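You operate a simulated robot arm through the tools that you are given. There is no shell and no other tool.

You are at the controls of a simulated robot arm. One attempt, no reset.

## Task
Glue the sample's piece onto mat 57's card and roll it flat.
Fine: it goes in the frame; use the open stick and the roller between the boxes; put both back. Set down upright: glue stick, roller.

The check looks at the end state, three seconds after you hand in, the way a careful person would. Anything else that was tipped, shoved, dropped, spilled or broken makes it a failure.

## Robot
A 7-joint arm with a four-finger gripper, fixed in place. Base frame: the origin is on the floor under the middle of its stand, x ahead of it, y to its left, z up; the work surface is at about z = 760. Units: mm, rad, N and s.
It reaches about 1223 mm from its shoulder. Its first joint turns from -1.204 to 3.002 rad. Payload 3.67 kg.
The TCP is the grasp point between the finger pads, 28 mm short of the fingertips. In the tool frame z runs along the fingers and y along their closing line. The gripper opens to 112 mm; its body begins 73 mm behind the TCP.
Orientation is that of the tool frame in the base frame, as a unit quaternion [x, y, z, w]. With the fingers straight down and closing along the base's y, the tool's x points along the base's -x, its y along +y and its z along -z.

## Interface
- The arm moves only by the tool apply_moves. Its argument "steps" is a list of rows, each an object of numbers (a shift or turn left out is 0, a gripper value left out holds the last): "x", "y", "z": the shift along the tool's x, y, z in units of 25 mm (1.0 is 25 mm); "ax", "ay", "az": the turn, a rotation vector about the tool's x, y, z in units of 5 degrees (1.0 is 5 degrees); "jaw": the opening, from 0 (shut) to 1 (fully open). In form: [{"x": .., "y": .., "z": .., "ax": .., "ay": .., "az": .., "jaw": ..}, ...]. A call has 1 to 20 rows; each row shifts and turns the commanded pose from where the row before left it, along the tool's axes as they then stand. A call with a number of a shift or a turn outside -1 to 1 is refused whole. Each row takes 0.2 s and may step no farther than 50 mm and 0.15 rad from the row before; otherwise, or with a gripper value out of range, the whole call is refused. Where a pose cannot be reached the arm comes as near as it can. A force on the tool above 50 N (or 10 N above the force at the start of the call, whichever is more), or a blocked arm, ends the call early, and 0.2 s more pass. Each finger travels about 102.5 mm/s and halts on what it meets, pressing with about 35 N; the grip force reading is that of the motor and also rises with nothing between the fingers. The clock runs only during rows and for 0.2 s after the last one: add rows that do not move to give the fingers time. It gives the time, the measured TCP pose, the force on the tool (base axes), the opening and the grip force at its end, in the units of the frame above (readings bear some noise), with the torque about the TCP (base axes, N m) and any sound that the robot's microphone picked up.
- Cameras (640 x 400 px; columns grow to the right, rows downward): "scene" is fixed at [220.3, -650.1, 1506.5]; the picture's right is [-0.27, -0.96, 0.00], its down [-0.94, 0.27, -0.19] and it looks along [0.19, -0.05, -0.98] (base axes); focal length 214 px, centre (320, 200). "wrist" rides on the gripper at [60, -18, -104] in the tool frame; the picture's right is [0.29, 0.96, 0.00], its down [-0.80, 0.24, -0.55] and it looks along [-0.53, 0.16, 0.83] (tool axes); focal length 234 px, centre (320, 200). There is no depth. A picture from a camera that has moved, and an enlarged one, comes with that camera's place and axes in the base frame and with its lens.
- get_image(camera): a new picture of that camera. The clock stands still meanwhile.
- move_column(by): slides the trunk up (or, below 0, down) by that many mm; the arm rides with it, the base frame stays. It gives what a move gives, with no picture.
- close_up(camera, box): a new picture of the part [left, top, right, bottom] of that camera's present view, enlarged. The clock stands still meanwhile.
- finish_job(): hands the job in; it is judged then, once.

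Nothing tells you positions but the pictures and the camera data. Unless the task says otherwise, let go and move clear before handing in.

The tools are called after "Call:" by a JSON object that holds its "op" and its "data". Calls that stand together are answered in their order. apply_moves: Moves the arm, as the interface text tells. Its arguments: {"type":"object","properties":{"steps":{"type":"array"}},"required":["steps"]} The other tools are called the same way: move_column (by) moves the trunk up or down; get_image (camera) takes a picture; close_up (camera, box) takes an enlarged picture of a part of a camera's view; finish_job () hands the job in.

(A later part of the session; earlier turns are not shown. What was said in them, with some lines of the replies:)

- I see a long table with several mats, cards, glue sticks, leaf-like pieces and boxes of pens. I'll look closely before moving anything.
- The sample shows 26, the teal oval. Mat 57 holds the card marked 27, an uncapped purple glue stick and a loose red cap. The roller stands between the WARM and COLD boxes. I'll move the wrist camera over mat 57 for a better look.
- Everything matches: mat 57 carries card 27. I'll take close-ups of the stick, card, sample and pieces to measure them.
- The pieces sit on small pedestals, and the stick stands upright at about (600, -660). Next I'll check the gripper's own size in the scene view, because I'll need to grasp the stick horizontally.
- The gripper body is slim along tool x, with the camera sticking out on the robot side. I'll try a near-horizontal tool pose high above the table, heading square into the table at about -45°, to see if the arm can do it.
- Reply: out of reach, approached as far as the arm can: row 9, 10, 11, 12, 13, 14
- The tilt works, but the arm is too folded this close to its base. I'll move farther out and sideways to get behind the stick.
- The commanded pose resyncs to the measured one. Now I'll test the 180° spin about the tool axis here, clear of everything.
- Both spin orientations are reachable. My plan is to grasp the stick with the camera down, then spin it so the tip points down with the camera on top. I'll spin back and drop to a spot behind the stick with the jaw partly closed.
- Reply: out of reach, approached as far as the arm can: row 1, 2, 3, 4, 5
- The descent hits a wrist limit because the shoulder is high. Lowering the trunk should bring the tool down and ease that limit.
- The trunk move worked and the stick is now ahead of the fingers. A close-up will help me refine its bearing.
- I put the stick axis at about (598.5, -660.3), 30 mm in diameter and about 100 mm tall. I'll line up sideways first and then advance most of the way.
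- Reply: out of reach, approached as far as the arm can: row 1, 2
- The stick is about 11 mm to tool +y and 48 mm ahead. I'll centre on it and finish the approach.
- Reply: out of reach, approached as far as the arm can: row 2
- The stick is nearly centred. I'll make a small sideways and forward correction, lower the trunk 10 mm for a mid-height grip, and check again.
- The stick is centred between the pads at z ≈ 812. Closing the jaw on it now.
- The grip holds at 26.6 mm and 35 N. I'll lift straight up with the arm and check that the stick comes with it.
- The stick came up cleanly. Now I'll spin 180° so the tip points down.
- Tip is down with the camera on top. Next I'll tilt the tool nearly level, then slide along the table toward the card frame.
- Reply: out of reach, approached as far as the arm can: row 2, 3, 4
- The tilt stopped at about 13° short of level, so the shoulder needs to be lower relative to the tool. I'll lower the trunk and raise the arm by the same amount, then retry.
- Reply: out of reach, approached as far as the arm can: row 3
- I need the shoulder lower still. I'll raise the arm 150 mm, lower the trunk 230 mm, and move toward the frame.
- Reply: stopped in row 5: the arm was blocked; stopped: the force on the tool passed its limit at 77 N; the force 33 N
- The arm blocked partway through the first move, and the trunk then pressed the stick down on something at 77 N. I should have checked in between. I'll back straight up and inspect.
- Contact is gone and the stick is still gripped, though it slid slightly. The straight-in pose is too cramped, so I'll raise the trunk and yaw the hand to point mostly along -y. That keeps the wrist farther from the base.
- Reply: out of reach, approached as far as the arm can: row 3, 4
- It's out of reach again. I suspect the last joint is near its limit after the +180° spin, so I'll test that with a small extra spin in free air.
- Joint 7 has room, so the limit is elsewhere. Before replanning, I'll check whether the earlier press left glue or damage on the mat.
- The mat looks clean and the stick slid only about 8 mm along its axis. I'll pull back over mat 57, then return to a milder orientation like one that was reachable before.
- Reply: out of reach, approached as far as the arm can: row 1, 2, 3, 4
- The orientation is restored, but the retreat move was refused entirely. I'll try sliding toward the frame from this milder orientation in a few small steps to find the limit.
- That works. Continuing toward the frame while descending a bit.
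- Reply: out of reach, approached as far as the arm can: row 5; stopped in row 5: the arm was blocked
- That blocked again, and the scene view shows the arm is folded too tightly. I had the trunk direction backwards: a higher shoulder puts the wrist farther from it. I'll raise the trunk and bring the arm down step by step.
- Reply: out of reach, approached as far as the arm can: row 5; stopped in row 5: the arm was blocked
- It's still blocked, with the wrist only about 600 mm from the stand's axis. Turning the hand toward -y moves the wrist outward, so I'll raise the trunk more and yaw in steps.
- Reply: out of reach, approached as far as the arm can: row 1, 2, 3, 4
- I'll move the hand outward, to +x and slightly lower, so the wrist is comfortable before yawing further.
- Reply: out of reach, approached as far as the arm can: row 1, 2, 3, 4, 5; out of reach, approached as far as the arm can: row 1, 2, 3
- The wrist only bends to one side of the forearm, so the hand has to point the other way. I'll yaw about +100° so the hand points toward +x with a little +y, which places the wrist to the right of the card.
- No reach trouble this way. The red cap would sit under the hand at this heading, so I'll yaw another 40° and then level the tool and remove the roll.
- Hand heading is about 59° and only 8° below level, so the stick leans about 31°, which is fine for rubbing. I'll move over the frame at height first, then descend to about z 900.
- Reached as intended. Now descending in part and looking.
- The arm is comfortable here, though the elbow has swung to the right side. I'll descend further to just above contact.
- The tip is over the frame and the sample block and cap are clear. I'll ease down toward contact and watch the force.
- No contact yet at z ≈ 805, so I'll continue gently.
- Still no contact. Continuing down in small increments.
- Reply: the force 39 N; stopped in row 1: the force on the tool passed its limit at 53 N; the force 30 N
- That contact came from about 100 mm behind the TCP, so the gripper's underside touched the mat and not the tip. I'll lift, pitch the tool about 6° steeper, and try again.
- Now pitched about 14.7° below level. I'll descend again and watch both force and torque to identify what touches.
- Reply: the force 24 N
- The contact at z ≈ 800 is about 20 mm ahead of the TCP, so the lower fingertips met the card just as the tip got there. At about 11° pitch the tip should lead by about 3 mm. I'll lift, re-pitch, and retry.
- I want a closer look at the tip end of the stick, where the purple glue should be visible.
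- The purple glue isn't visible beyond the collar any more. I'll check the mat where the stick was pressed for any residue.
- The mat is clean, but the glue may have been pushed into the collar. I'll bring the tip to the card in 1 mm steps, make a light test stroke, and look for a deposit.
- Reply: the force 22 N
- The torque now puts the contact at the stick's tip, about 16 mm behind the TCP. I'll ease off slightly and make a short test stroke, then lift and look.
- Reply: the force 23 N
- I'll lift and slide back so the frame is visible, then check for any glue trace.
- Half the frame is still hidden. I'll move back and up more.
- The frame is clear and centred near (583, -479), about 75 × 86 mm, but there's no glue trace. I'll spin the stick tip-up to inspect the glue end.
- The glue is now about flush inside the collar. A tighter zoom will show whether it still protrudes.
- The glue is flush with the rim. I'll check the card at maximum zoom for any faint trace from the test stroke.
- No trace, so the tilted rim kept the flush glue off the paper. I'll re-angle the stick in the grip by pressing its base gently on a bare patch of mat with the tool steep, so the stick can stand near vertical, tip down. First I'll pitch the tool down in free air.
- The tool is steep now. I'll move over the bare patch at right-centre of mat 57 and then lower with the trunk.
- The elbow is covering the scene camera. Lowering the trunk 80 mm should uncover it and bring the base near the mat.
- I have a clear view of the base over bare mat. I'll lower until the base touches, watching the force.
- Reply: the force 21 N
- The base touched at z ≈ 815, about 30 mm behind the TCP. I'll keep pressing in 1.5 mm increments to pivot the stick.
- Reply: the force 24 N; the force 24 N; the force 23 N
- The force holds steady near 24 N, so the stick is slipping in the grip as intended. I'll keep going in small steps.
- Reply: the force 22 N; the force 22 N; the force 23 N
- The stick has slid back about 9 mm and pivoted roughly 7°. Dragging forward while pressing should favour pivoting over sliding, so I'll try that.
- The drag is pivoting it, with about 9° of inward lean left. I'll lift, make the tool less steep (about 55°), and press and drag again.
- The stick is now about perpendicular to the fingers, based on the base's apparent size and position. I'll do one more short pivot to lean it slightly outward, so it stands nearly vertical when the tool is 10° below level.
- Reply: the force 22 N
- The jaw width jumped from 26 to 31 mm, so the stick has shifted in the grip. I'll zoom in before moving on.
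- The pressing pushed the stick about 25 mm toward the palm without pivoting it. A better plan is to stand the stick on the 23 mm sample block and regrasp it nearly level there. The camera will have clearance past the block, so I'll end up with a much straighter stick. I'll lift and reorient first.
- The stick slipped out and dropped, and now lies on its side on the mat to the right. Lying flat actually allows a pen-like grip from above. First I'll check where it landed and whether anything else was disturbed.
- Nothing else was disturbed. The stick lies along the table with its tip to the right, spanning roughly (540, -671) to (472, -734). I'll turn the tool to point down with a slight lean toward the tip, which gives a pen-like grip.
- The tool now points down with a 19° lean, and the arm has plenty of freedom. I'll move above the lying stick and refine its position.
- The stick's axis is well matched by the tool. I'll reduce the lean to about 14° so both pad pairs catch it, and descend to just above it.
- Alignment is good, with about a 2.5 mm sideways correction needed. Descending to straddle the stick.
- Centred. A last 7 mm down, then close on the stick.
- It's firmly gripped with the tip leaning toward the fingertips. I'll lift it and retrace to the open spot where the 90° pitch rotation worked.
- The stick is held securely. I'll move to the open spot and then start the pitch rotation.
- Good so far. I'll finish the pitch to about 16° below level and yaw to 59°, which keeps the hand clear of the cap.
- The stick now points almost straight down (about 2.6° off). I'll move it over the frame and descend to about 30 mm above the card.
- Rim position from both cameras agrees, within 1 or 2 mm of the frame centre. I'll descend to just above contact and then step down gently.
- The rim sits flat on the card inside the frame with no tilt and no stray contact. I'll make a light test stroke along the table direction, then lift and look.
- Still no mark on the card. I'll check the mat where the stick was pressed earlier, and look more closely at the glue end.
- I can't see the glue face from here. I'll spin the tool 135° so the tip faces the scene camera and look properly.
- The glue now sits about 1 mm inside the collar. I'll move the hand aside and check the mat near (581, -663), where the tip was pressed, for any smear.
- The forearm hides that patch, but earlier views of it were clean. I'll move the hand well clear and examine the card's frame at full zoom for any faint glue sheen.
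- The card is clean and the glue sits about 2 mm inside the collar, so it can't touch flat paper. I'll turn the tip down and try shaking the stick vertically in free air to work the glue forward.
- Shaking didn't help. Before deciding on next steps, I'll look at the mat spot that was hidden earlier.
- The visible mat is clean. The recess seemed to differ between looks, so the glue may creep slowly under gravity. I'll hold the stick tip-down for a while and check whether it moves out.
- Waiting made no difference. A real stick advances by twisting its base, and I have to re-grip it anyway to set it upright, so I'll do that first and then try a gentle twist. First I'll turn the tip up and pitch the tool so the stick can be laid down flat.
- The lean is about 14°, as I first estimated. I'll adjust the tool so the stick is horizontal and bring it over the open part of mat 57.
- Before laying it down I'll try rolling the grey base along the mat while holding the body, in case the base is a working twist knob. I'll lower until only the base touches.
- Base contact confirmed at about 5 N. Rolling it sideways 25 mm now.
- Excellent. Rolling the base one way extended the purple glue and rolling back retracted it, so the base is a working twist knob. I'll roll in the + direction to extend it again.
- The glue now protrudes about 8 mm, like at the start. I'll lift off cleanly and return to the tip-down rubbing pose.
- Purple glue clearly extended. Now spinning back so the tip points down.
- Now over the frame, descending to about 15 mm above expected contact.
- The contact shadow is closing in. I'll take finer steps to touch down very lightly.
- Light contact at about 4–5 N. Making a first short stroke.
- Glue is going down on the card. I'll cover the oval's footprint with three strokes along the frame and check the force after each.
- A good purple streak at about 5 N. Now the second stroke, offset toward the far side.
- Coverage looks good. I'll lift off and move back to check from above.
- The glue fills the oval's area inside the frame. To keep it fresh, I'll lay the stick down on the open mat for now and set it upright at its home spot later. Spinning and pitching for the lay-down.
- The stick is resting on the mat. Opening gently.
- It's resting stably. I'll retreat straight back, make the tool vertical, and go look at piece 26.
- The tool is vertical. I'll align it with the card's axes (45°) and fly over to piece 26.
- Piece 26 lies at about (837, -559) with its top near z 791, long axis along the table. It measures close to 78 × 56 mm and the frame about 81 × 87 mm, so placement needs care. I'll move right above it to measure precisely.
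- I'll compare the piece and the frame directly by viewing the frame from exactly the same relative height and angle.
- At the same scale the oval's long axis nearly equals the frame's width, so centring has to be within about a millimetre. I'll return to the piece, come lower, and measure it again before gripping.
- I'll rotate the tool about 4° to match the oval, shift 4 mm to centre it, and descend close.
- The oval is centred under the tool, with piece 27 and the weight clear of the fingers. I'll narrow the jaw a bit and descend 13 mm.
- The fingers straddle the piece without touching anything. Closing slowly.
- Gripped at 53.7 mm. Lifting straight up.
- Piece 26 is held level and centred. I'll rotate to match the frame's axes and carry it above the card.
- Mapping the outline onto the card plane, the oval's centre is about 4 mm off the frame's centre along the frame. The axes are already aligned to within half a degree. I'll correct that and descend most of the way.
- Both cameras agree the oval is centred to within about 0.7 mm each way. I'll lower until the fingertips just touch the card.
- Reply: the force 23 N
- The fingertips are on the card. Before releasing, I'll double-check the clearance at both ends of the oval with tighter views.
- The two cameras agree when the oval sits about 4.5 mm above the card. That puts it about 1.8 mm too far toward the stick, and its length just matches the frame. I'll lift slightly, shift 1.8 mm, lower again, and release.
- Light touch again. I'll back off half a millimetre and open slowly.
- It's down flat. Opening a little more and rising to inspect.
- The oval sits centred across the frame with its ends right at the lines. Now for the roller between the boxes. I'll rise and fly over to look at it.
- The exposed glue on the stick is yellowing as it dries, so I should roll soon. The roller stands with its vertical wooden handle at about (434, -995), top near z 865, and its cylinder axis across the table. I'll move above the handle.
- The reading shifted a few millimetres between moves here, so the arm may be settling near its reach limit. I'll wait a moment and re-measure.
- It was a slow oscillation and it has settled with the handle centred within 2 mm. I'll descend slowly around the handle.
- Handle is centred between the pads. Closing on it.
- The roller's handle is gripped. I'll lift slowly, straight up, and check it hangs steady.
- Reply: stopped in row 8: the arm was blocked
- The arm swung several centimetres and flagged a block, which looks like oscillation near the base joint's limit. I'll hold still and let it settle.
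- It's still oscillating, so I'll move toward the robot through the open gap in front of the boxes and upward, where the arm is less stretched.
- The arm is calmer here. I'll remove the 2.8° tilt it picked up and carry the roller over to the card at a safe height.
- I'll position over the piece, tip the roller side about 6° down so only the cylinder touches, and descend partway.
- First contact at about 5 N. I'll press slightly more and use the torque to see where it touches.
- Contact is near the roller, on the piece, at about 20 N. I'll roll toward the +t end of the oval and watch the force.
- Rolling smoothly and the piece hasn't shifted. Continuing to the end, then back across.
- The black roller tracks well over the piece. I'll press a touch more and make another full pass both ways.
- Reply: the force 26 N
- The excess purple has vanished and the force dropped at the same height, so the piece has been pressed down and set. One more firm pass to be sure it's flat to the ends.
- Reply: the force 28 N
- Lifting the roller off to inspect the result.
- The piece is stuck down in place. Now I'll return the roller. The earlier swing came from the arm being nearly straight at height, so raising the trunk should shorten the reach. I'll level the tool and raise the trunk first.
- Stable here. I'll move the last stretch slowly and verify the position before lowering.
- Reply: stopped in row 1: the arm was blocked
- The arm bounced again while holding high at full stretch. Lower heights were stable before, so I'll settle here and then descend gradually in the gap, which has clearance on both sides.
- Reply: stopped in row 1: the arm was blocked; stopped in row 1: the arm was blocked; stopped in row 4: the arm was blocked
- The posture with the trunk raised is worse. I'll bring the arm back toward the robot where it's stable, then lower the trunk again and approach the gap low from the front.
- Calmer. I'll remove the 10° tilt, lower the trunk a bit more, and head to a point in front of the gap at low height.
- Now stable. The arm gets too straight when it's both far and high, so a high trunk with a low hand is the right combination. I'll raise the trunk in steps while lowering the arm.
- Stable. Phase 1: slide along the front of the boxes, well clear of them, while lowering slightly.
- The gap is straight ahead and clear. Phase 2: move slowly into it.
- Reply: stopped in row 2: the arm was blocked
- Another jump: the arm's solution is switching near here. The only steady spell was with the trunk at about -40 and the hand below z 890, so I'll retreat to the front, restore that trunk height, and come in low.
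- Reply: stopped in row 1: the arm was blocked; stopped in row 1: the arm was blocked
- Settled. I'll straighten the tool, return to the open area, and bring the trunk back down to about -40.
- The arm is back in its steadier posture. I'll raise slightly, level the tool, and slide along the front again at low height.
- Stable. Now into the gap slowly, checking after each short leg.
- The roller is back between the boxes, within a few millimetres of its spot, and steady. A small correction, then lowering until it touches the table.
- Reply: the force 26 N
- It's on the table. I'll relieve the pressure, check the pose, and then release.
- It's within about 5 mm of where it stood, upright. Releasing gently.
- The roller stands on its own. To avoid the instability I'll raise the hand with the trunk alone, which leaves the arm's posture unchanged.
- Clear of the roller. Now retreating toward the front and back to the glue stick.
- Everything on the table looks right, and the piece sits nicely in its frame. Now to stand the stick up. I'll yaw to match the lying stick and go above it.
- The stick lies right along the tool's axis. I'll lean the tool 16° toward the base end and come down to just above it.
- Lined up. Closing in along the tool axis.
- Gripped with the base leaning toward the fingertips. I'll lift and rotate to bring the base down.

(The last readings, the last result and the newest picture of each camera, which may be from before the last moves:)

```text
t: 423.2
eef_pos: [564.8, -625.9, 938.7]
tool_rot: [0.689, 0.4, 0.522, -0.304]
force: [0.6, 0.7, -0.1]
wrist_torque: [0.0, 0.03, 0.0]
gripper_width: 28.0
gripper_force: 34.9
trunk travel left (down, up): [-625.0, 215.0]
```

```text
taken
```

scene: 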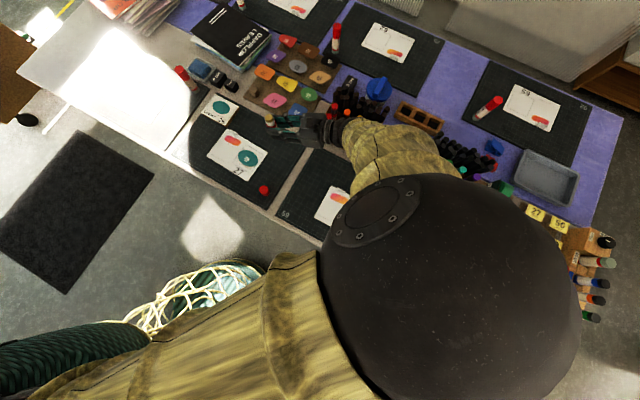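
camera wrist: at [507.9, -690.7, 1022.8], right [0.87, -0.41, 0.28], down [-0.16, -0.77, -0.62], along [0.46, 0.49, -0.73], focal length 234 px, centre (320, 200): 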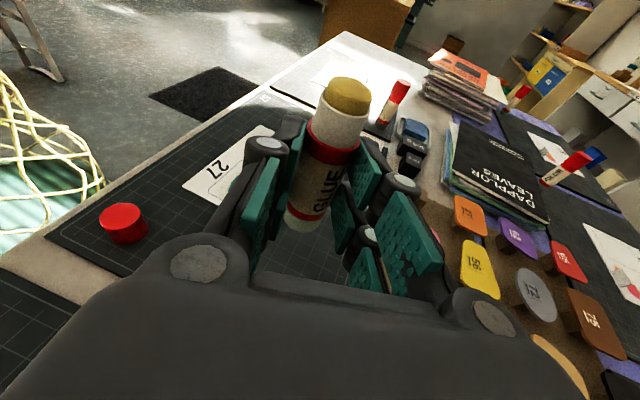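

The stick is vertical, base down. Now yaw the hand so its body stays clear of the WARM box during placement.

Call:
{"op": "apply_moves", "data": {"steps": [{"ax": -0.962, "az": 0.27}, {"ax": -0.962, "az": 0.27}, {"ax": -0.962, "az": 0.27}, {"ax": -0.962, "az": 0.27}, {"ax": -0.962, "az": 0.27}, {"ax": -0.962, "az": 0.27}, {"ax": -0.962, "az": 0.27}, {"x": 0}]}}

Call:
{"op": "get_image", "data": {"camera": "wrist"}}

Call:
{"op": "get_image", "data": {"camera": "scene"}}

```text
t: 425.0
eef_pos: [563.4, -625.3, 935.9]
tool_rot: [0.778, 0.175, 0.589, -0.133]
force: [-0.6, -0.1, 0.0]
wrist_torque: [-0.03, 0.0, 0.02]
gripper_width: 27.9
gripper_force: 34.6
trunk travel left (down, up): [-625.0, 215.0]
```

```text
taken
camera wrist: at [480.8, -645.7, 1021.5], right [0.48, -0.83, 0.28], down [-0.57, -0.54, -0.62], along [0.66, 0.14, -0.74], focal length 234 px, centre (320, 200)
```

wrist: 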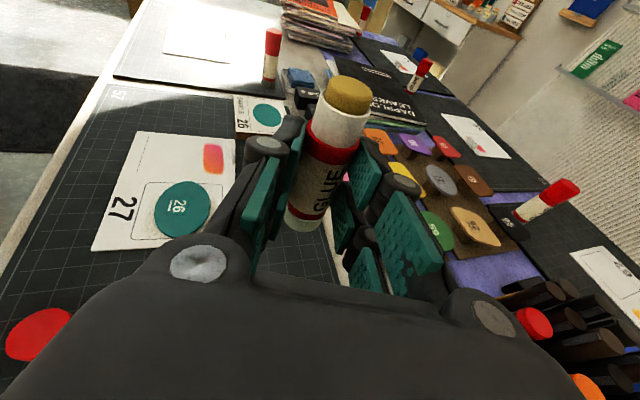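

```text
taken
```

scene: 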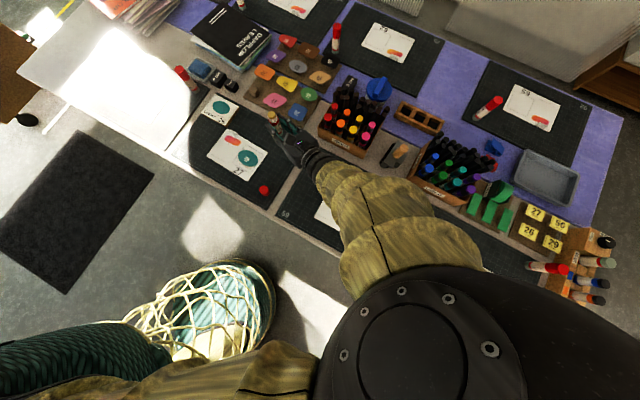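

Call:
{"op": "apply_moves", "data": {"steps": [{"x": -0.747, "y": 0.458, "z": 0.147}, {"x": -0.747, "y": 0.458, "z": 0.147}, {"x": -0.747, "y": 0.458, "z": 0.147}, {"x": -0.747, "y": 0.458, "z": 0.147}, {"x": 0}]}}

Call:
{"op": "get_image", "data": {"camera": "wrist"}}

Call:
{"op": "close_up", "data": {"camera": "scene", "box": [245, 105, 345, 185]}}

```text
t: 426.2
eef_pos: [578.6, -671.4, 860.0]
tool_rot: [0.778, 0.174, 0.589, -0.133]
force: [0.5, 0.8, -0.9]
wrist_torque: [-0.04, -0.01, -0.01]
gripper_width: 27.8
gripper_force: 35.1
trunk travel left (down, up): [-625.0, 215.0]
```

```text
taken
camera wrist: at [496.9, -691.9, 945.3], right [0.48, -0.83, 0.28], down [-0.57, -0.54, -0.62], along [0.66, 0.14, -0.74], focal length 234 px, centre (320, 200)
```

wrist: 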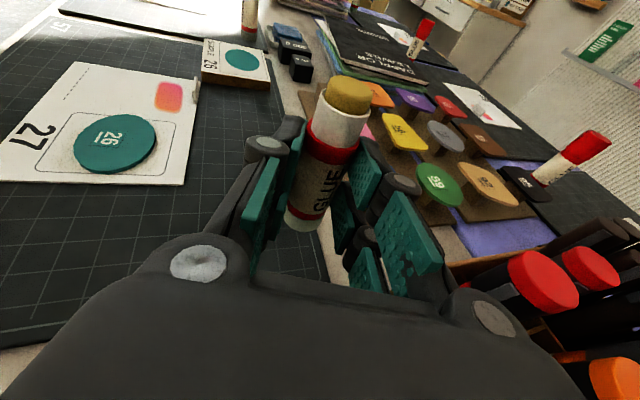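

```text
5.00 times, centred on (295, 145) of scene
camera zoom: at [220.3, -650.1, 1506.5], right [-0.27, -0.96, 0.0], down [-0.94, 0.27, -0.19], along [0.19, -0.05, -0.98], focal length 1072 px, centre (445, 475)
```

zoom: 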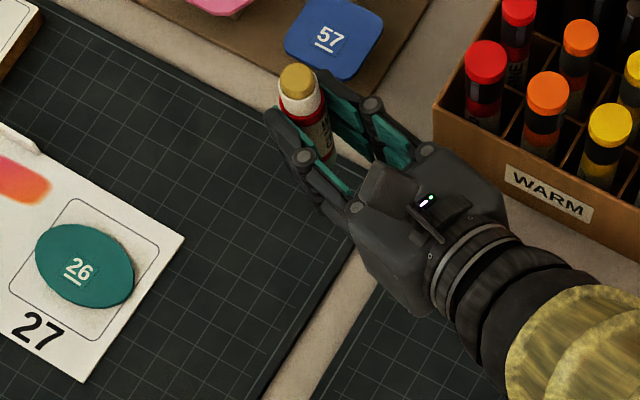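

The stick is upright over its original spot. Lowering it gently to the mat.

Call:
{"op": "apply_moves", "data": {"steps": [{"x": -0.385, "z": 0.109}, {"x": -0.385, "z": 0.109}, {"x": -0.385, "z": 0.109}, {"x": 0}]}}

Call:
{"op": "apply_moves", "data": {"steps": [{"x": -0.077, "z": 0.022}, {"x": -0.077, "z": 0.022}, {"x": 0}]}}

Call:
{"op": "apply_moves", "data": {"steps": [{"x": -0.058, "z": 0.016}, {"x": 0}]}}

Call:
{"op": "apply_moves", "data": {"steps": [{"x": -0.058, "z": 0.016}, {"x": 0}]}}

```text
t: 427.2
eef_pos: [580.3, -666.9, 834.5]
tool_rot: [0.778, 0.176, 0.588, -0.131]
force: [0.2, 0.5, -0.7]
wrist_torque: [0.01, 0.03, -0.01]
gripper_width: 27.9
gripper_force: 35.1
trunk travel left (down, up): [-625.0, 215.0]
```

```text
t: 428.0
eef_pos: [580.4, -666.1, 830.1]
tool_rot: [0.778, 0.176, 0.589, -0.132]
force: [0.0, -0.3, -0.9]
wrist_torque: [-0.02, 0.0, 0.04]
gripper_width: 27.7
gripper_force: 35.0
trunk travel left (down, up): [-625.0, 215.0]
```

```text
t: 428.6
eef_pos: [579.6, -667.7, 827.9]
tool_rot: [0.778, 0.175, 0.589, -0.131]
force: [-0.4, 0.6, -0.6]
wrist_torque: [-0.03, -0.01, 0.01]
gripper_width: 27.9
gripper_force: 35.1
trunk travel left (down, up): [-625.0, 215.0]
```

```text
t: 429.2
eef_pos: [578.0, -668.7, 826.6]
tool_rot: [0.778, 0.176, 0.589, -0.132]
force: [-0.4, -0.3, -0.9]
wrist_torque: [0.01, 0.05, 0.02]
gripper_width: 27.9
gripper_force: 35.1
trunk travel left (down, up): [-625.0, 215.0]
```

Call:
{"op": "apply_moves", "data": {"steps": [{"x": -0.077, "z": 0.022}, {"x": 0}]}}

Call:
{"op": "apply_moves", "data": {"steps": [{"x": -0.058, "z": 0.016}, {"x": 0}]}}

Call:
{"op": "apply_moves", "data": {"steps": [{"x": -0.058, "z": 0.016}, {"x": 0}]}}

Call:
{"op": "apply_moves", "data": {"steps": [{"x": -0.039, "z": 0.011}, {"x": 0}]}}

```text
t: 429.8
eef_pos: [578.9, -668.6, 824.7]
tool_rot: [0.778, 0.175, 0.589, -0.131]
force: [0.4, 0.0, -0.5]
wrist_torque: [0.04, 0.0, 0.01]
gripper_width: 27.7
gripper_force: 35.1
trunk travel left (down, up): [-625.0, 215.0]
```

```text
t: 430.4
eef_pos: [578.0, -667.8, 824.0]
tool_rot: [0.778, 0.176, 0.589, -0.132]
force: [0.2, -0.3, -0.4]
wrist_torque: [-0.02, 0.0, 0.0]
gripper_width: 27.9
gripper_force: 35.1
trunk travel left (down, up): [-625.0, 215.0]
```

```text
t: 431.0
eef_pos: [579.4, -669.1, 820.1]
tool_rot: [0.778, 0.176, 0.589, -0.132]
force: [-0.5, -0.1, -0.7]
wrist_torque: [-0.01, 0.03, 0.02]
gripper_width: 27.9
gripper_force: 34.9
trunk travel left (down, up): [-625.0, 215.0]
```

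```text
t: 431.6
eef_pos: [579.5, -668.8, 820.1]
tool_rot: [0.778, 0.176, 0.589, -0.132]
force: [-0.4, -2.1, 2.4]
wrist_torque: [-0.01, -0.06, -0.03]
gripper_width: 28.1
gripper_force: 34.6
trunk travel left (down, up): [-625.0, 215.0]
```

Base has touched. A touch more, then a look from both cameras to verify it's vertical.

Call:
{"op": "apply_moves", "data": {"steps": [{"x": -0.024, "z": 0.007}, {"x": 0}]}}

Call:
{"op": "close_up", "data": {"camera": "scene", "box": [270, 115, 310, 150]}}

Call:
{"op": "close_up", "data": {"camera": "wrist", "box": [220, 60, 420, 260]}}

```text
t: 432.2
eef_pos: [579.7, -667.5, 819.6]
tool_rot: [0.777, 0.177, 0.589, -0.132]
force: [-1.5, -3.9, 6.1]
wrist_torque: [-0.11, -0.11, -0.08]
gripper_width: 28.0
gripper_force: 34.8
trunk travel left (down, up): [-625.0, 215.0]
```

```text
11.43 times, centred on (290, 132) of scene
camera zoom: at [220.3, -650.1, 1506.5], right [-0.27, -0.96, 0.0], down [-0.94, 0.27, -0.19], along [0.19, -0.05, -0.98], focal length 2451 px, centre (663, 971)
```

zoom: 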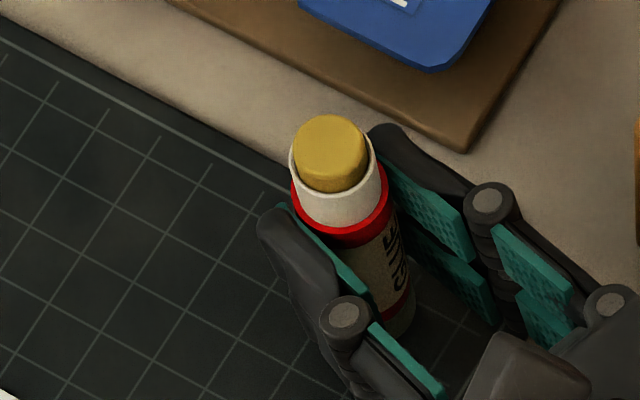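

```text
2.00 times, centred on (320, 160) of wrist
camera zoom: at [496.5, -687.4, 905.4], right [0.48, -0.83, 0.28], down [-0.57, -0.54, -0.62], along [0.66, 0.14, -0.74], focal length 468 px, centre (320, 280)
```

zoom: 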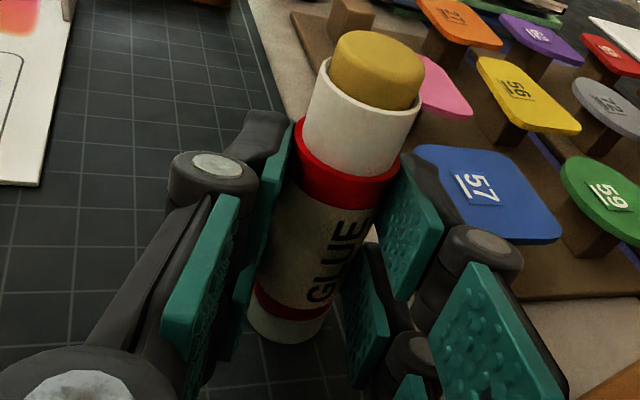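

The geometry says it's vertical within a degree. Opening slowly.

Call:
{"op": "apply_moves", "data": {"steps": [{"jaw": 0.26}, {"jaw": 0.28}, {"jaw": 0.31}, {"jaw": 0.35}, {"jaw": 0.42}, {"x": 0}]}}

Call:
{"op": "close_up", "data": {"camera": "scene", "box": [270, 115, 310, 150]}}

Call:
{"op": "close_up", "data": {"camera": "wrist", "box": [220, 60, 420, 260]}}

```text
t: 433.6
eef_pos: [579.2, -668.0, 819.0]
tool_rot: [0.778, 0.175, 0.589, -0.131]
force: [0.3, 0.2, 0.8]
wrist_torque: [-0.01, 0.02, -0.02]
gripper_width: 47.3
gripper_force: 0.0
trunk travel left (down, up): [-625.0, 215.0]
```

```text
11.43 times, centred on (290, 132) of scene
camera zoom: at [220.3, -650.1, 1506.5], right [-0.27, -0.96, 0.0], down [-0.94, 0.27, -0.19], along [0.19, -0.05, -0.98], focal length 2451 px, centre (663, 971)
```

zoom: 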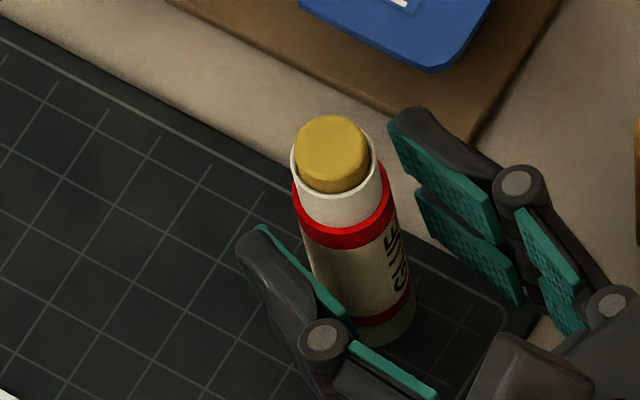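

```text
2.00 times, centred on (320, 160) of wrist
camera zoom: at [496.7, -688.2, 904.3], right [0.48, -0.83, 0.28], down [-0.57, -0.54, -0.62], along [0.66, 0.14, -0.74], focal length 468 px, centre (320, 280)
```

zoom: 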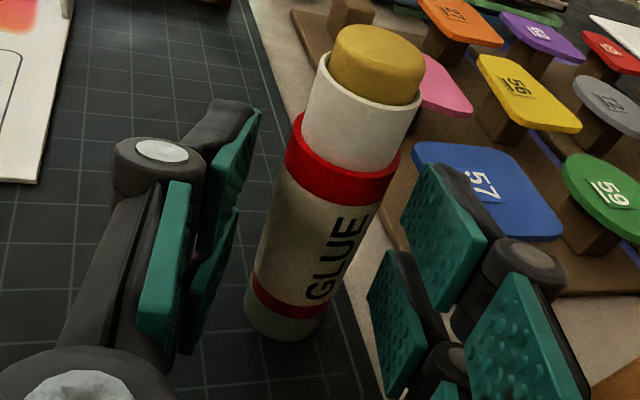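

The stick stands upright on its own at its original spot. Backing straight out with care.

Call:
{"op": "apply_moves", "data": {"steps": [{"jaw": 0.55}, {"z": -0.2}, {"z": -0.4}, {"z": -0.6}, {"z": -0.8}, {"z": -0.8}, {"z": -0.8}, {"z": -0.8}, {"x": 0.5, "z": -0.8}, {"x": 0.8, "z": -0.6}, {"x": 0.8}, {"x": 0}]}}

Call:
{"op": "get_image", "data": {"camera": "scene"}}

Call:
{"op": "get_image", "data": {"camera": "wrist"}}

```text
t: 436.2
eef_pos: [465.2, -721.5, 911.6]
tool_rot: [0.778, 0.177, 0.588, -0.131]
force: [0.3, 0.0, -0.5]
wrist_torque: [0.0, -0.01, 0.04]
gripper_width: 61.7
gripper_force: 0.0
trunk travel left (down, up): [-625.0, 215.0]
```

```text
taken
```

scene: 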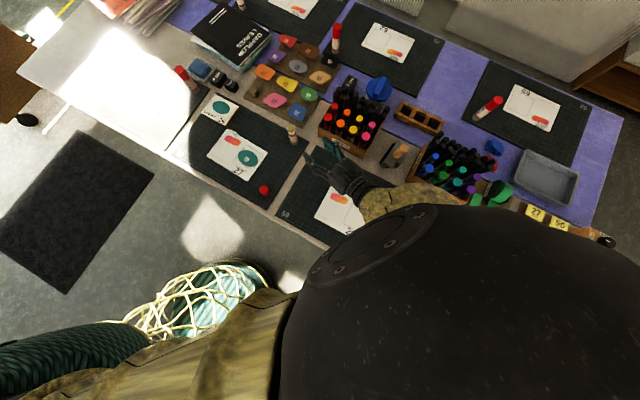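

```text
taken
camera wrist: at [382.5, -740.0, 996.9], right [0.48, -0.83, 0.28], down [-0.57, -0.54, -0.62], along [0.66, 0.13, -0.74], focal length 234 px, centre (320, 200)
```

wrist: 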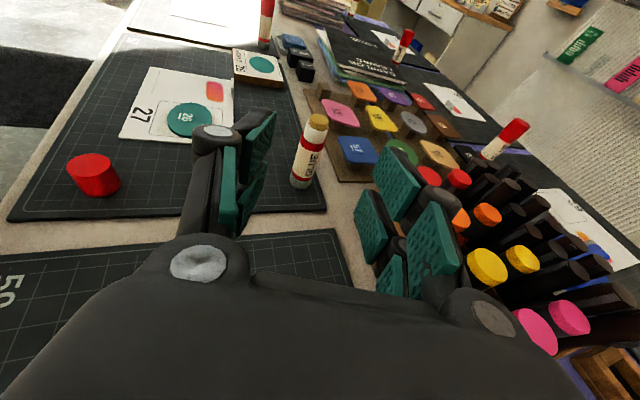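

Stick standing, roller in place, piece in the frame. A close final inspection before handing in.

Call:
{"op": "close_up", "data": {"camera": "scene", "box": [270, 110, 320, 155]}}

Call:
{"op": "close_up", "data": {"camera": "scene", "box": [225, 130, 275, 175]}}

Call:
{"op": "close_up", "data": {"camera": "scene", "box": [370, 115, 440, 180]}}

Call:
{"op": "close_up", "data": {"camera": "wrist", "box": [100, 40, 360, 220]}}

Call:
{"op": "close_up", "data": {"camera": "scene", "box": [160, 0, 400, 150]}}

```text
8.89 times, centred on (295, 132) of scene
camera zoom: at [220.3, -650.1, 1506.5], right [-0.27, -0.96, 0.0], down [-0.94, 0.27, -0.19], along [0.19, -0.05, -0.98], focal length 1906 px, centre (542, 800)
```

zoom: 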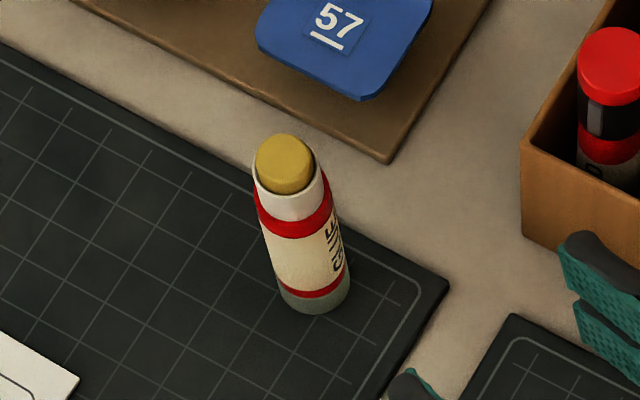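

```text
8.89 times, centred on (250, 152) of scene
camera zoom: at [220.3, -650.1, 1506.5], right [-0.27, -0.96, 0.0], down [-0.94, 0.27, -0.19], along [0.19, -0.05, -0.98], focal length 1906 px, centre (942, 622)
```

zoom: 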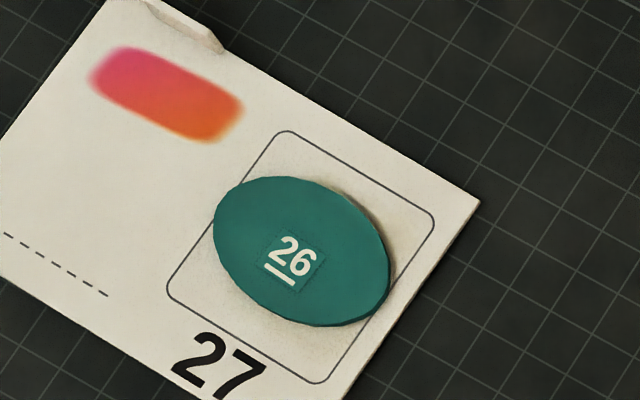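

```text
6.15 times, centred on (405, 148) of scene
camera zoom: at [220.3, -650.1, 1506.5], right [-0.27, -0.96, 0.0], down [-0.94, 0.27, -0.19], along [0.19, -0.05, -0.98], focal length 1320 px, centre (-203, 523)
```

zoom: 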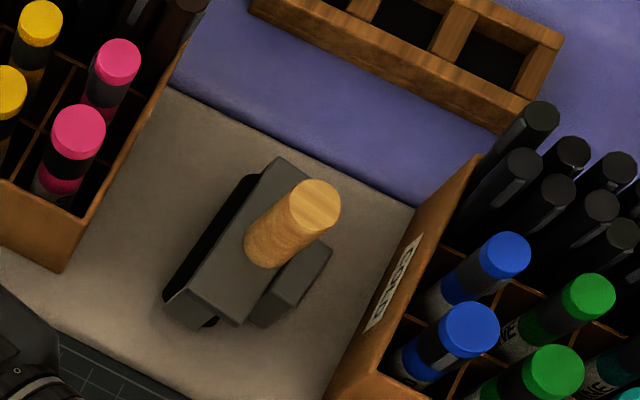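

```text
2.22 times, centred on (230, 130) of wrist
camera zoom: at [382.5, -740.0, 996.9], right [0.48, -0.83, 0.28], down [-0.57, -0.54, -0.62], along [0.66, 0.13, -0.74], focal length 520 px, centre (520, 356)
```

zoom: 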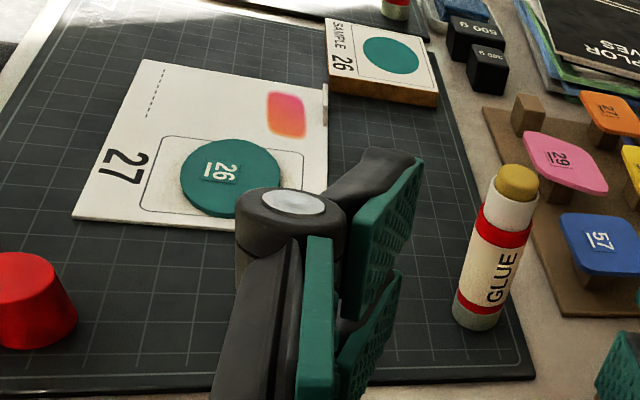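

```text
2.67 times, centred on (280, 75) of scene
camera zoom: at [220.3, -650.1, 1506.5], right [-0.27, -0.96, 0.0], down [-0.94, 0.27, -0.19], along [0.19, -0.05, -0.98], focal length 572 px, centre (427, 533)
```

zoom: 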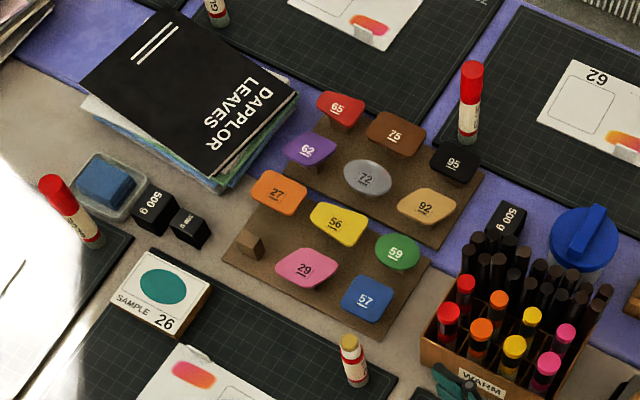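

Call:
{"op": "close_up", "data": {"camera": "wrist", "box": [140, 80, 240, 150]}}

Call:
{"op": "close_up", "data": {"camera": "scene", "box": [233, 140, 263, 166]}}

```text
5.71 times, centred on (190, 115) of wrist
camera zoom: at [382.5, -740.0, 996.9], right [0.48, -0.83, 0.28], down [-0.57, -0.54, -0.62], along [0.66, 0.13, -0.74], focal length 1338 px, centre (1063, 686)
```

zoom: 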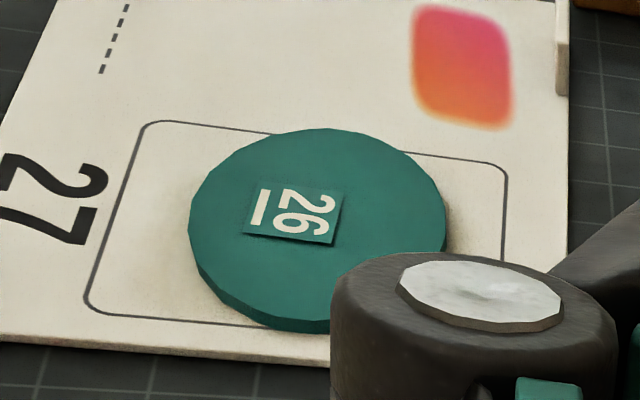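

```text
15.38 times, centred on (248, 153) of scene
camera zoom: at [220.3, -650.1, 1506.5], right [-0.27, -0.96, 0.0], down [-0.94, 0.27, -0.19], along [0.19, -0.05, -0.98], focal length 3300 px, centre (1428, 923)
```

zoom: 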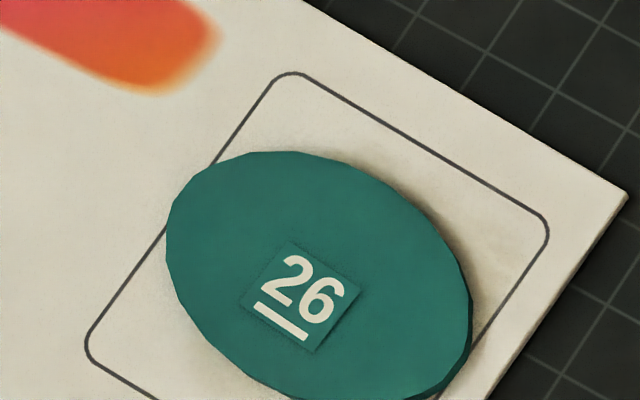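

Everything checks out. The oval lies flat and glued in the frame, the stick and roller stand upright in their places, and nothing else has moved. I'll raise the hand clear and hand in.

Call:
{"op": "move_column", "data": {"by": 60}}

Call:
{"op": "get_image", "data": {"camera": "wrist"}}

```text
t: 437.2
eef_pos: [465.7, -722.3, 969.4]
tool_rot: [0.777, 0.176, 0.589, -0.132]
force: [0.6, 0.4, -0.6]
wrist_torque: [0.03, -0.01, 0.01]
gripper_width: 61.5
gripper_force: 0.0
trunk travel left (down, up): [-685.0, 155.0]
```

```text
taken
camera wrist: at [382.8, -742.6, 1054.1], right [0.48, -0.83, 0.28], down [-0.57, -0.54, -0.62], along [0.66, 0.14, -0.74], focal length 234 px, centre (320, 200)
```

wrist: 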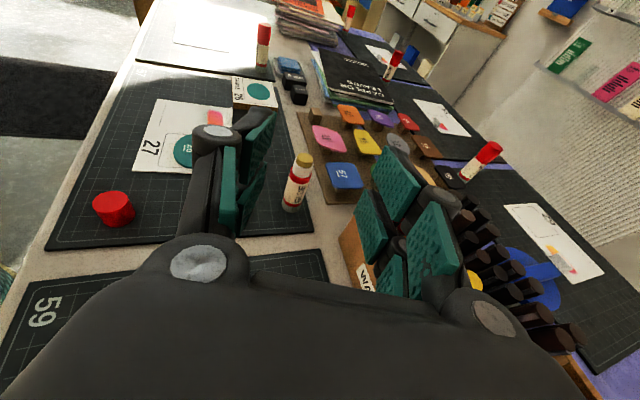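

The hand is clear, the gripper is empty and all objects are at rest. Handing in the job now.

Call:
{"op": "finish_job", "data": {}}

```text
The job is handed in.
```

I've handed in the job: piece 26, the teal oval from the sample, is glued into the frame on mat 57's card (27) and rolled flat. It hasn't been graded yet.

- **Piece:** it sits upright and centred to within about 1 mm. It is almost exactly as long as the frame is wide, so its two ends lie right on the frame lines.
- **Rolling:** I made three passes each way at up to about 28 N. The last few millimetres at each end may not have been pressed.
- **Glue stick:** it stands upright within about 5 mm of its original spot. I dropped it once from about 15 cm while handling it. It landed on its side between mats 57 and 59 without touching anything else.
- **Glue tip:** the tip got pushed into its tube when I pressed too hard, and I brought it back out by turning the base. It is still uncapped, as I found it, and had dried yellow by the end.
- **Roller:** it stands upright between the boxes, about 7 mm from where it was.

In the last close-ups, nothing else on the table had moved.
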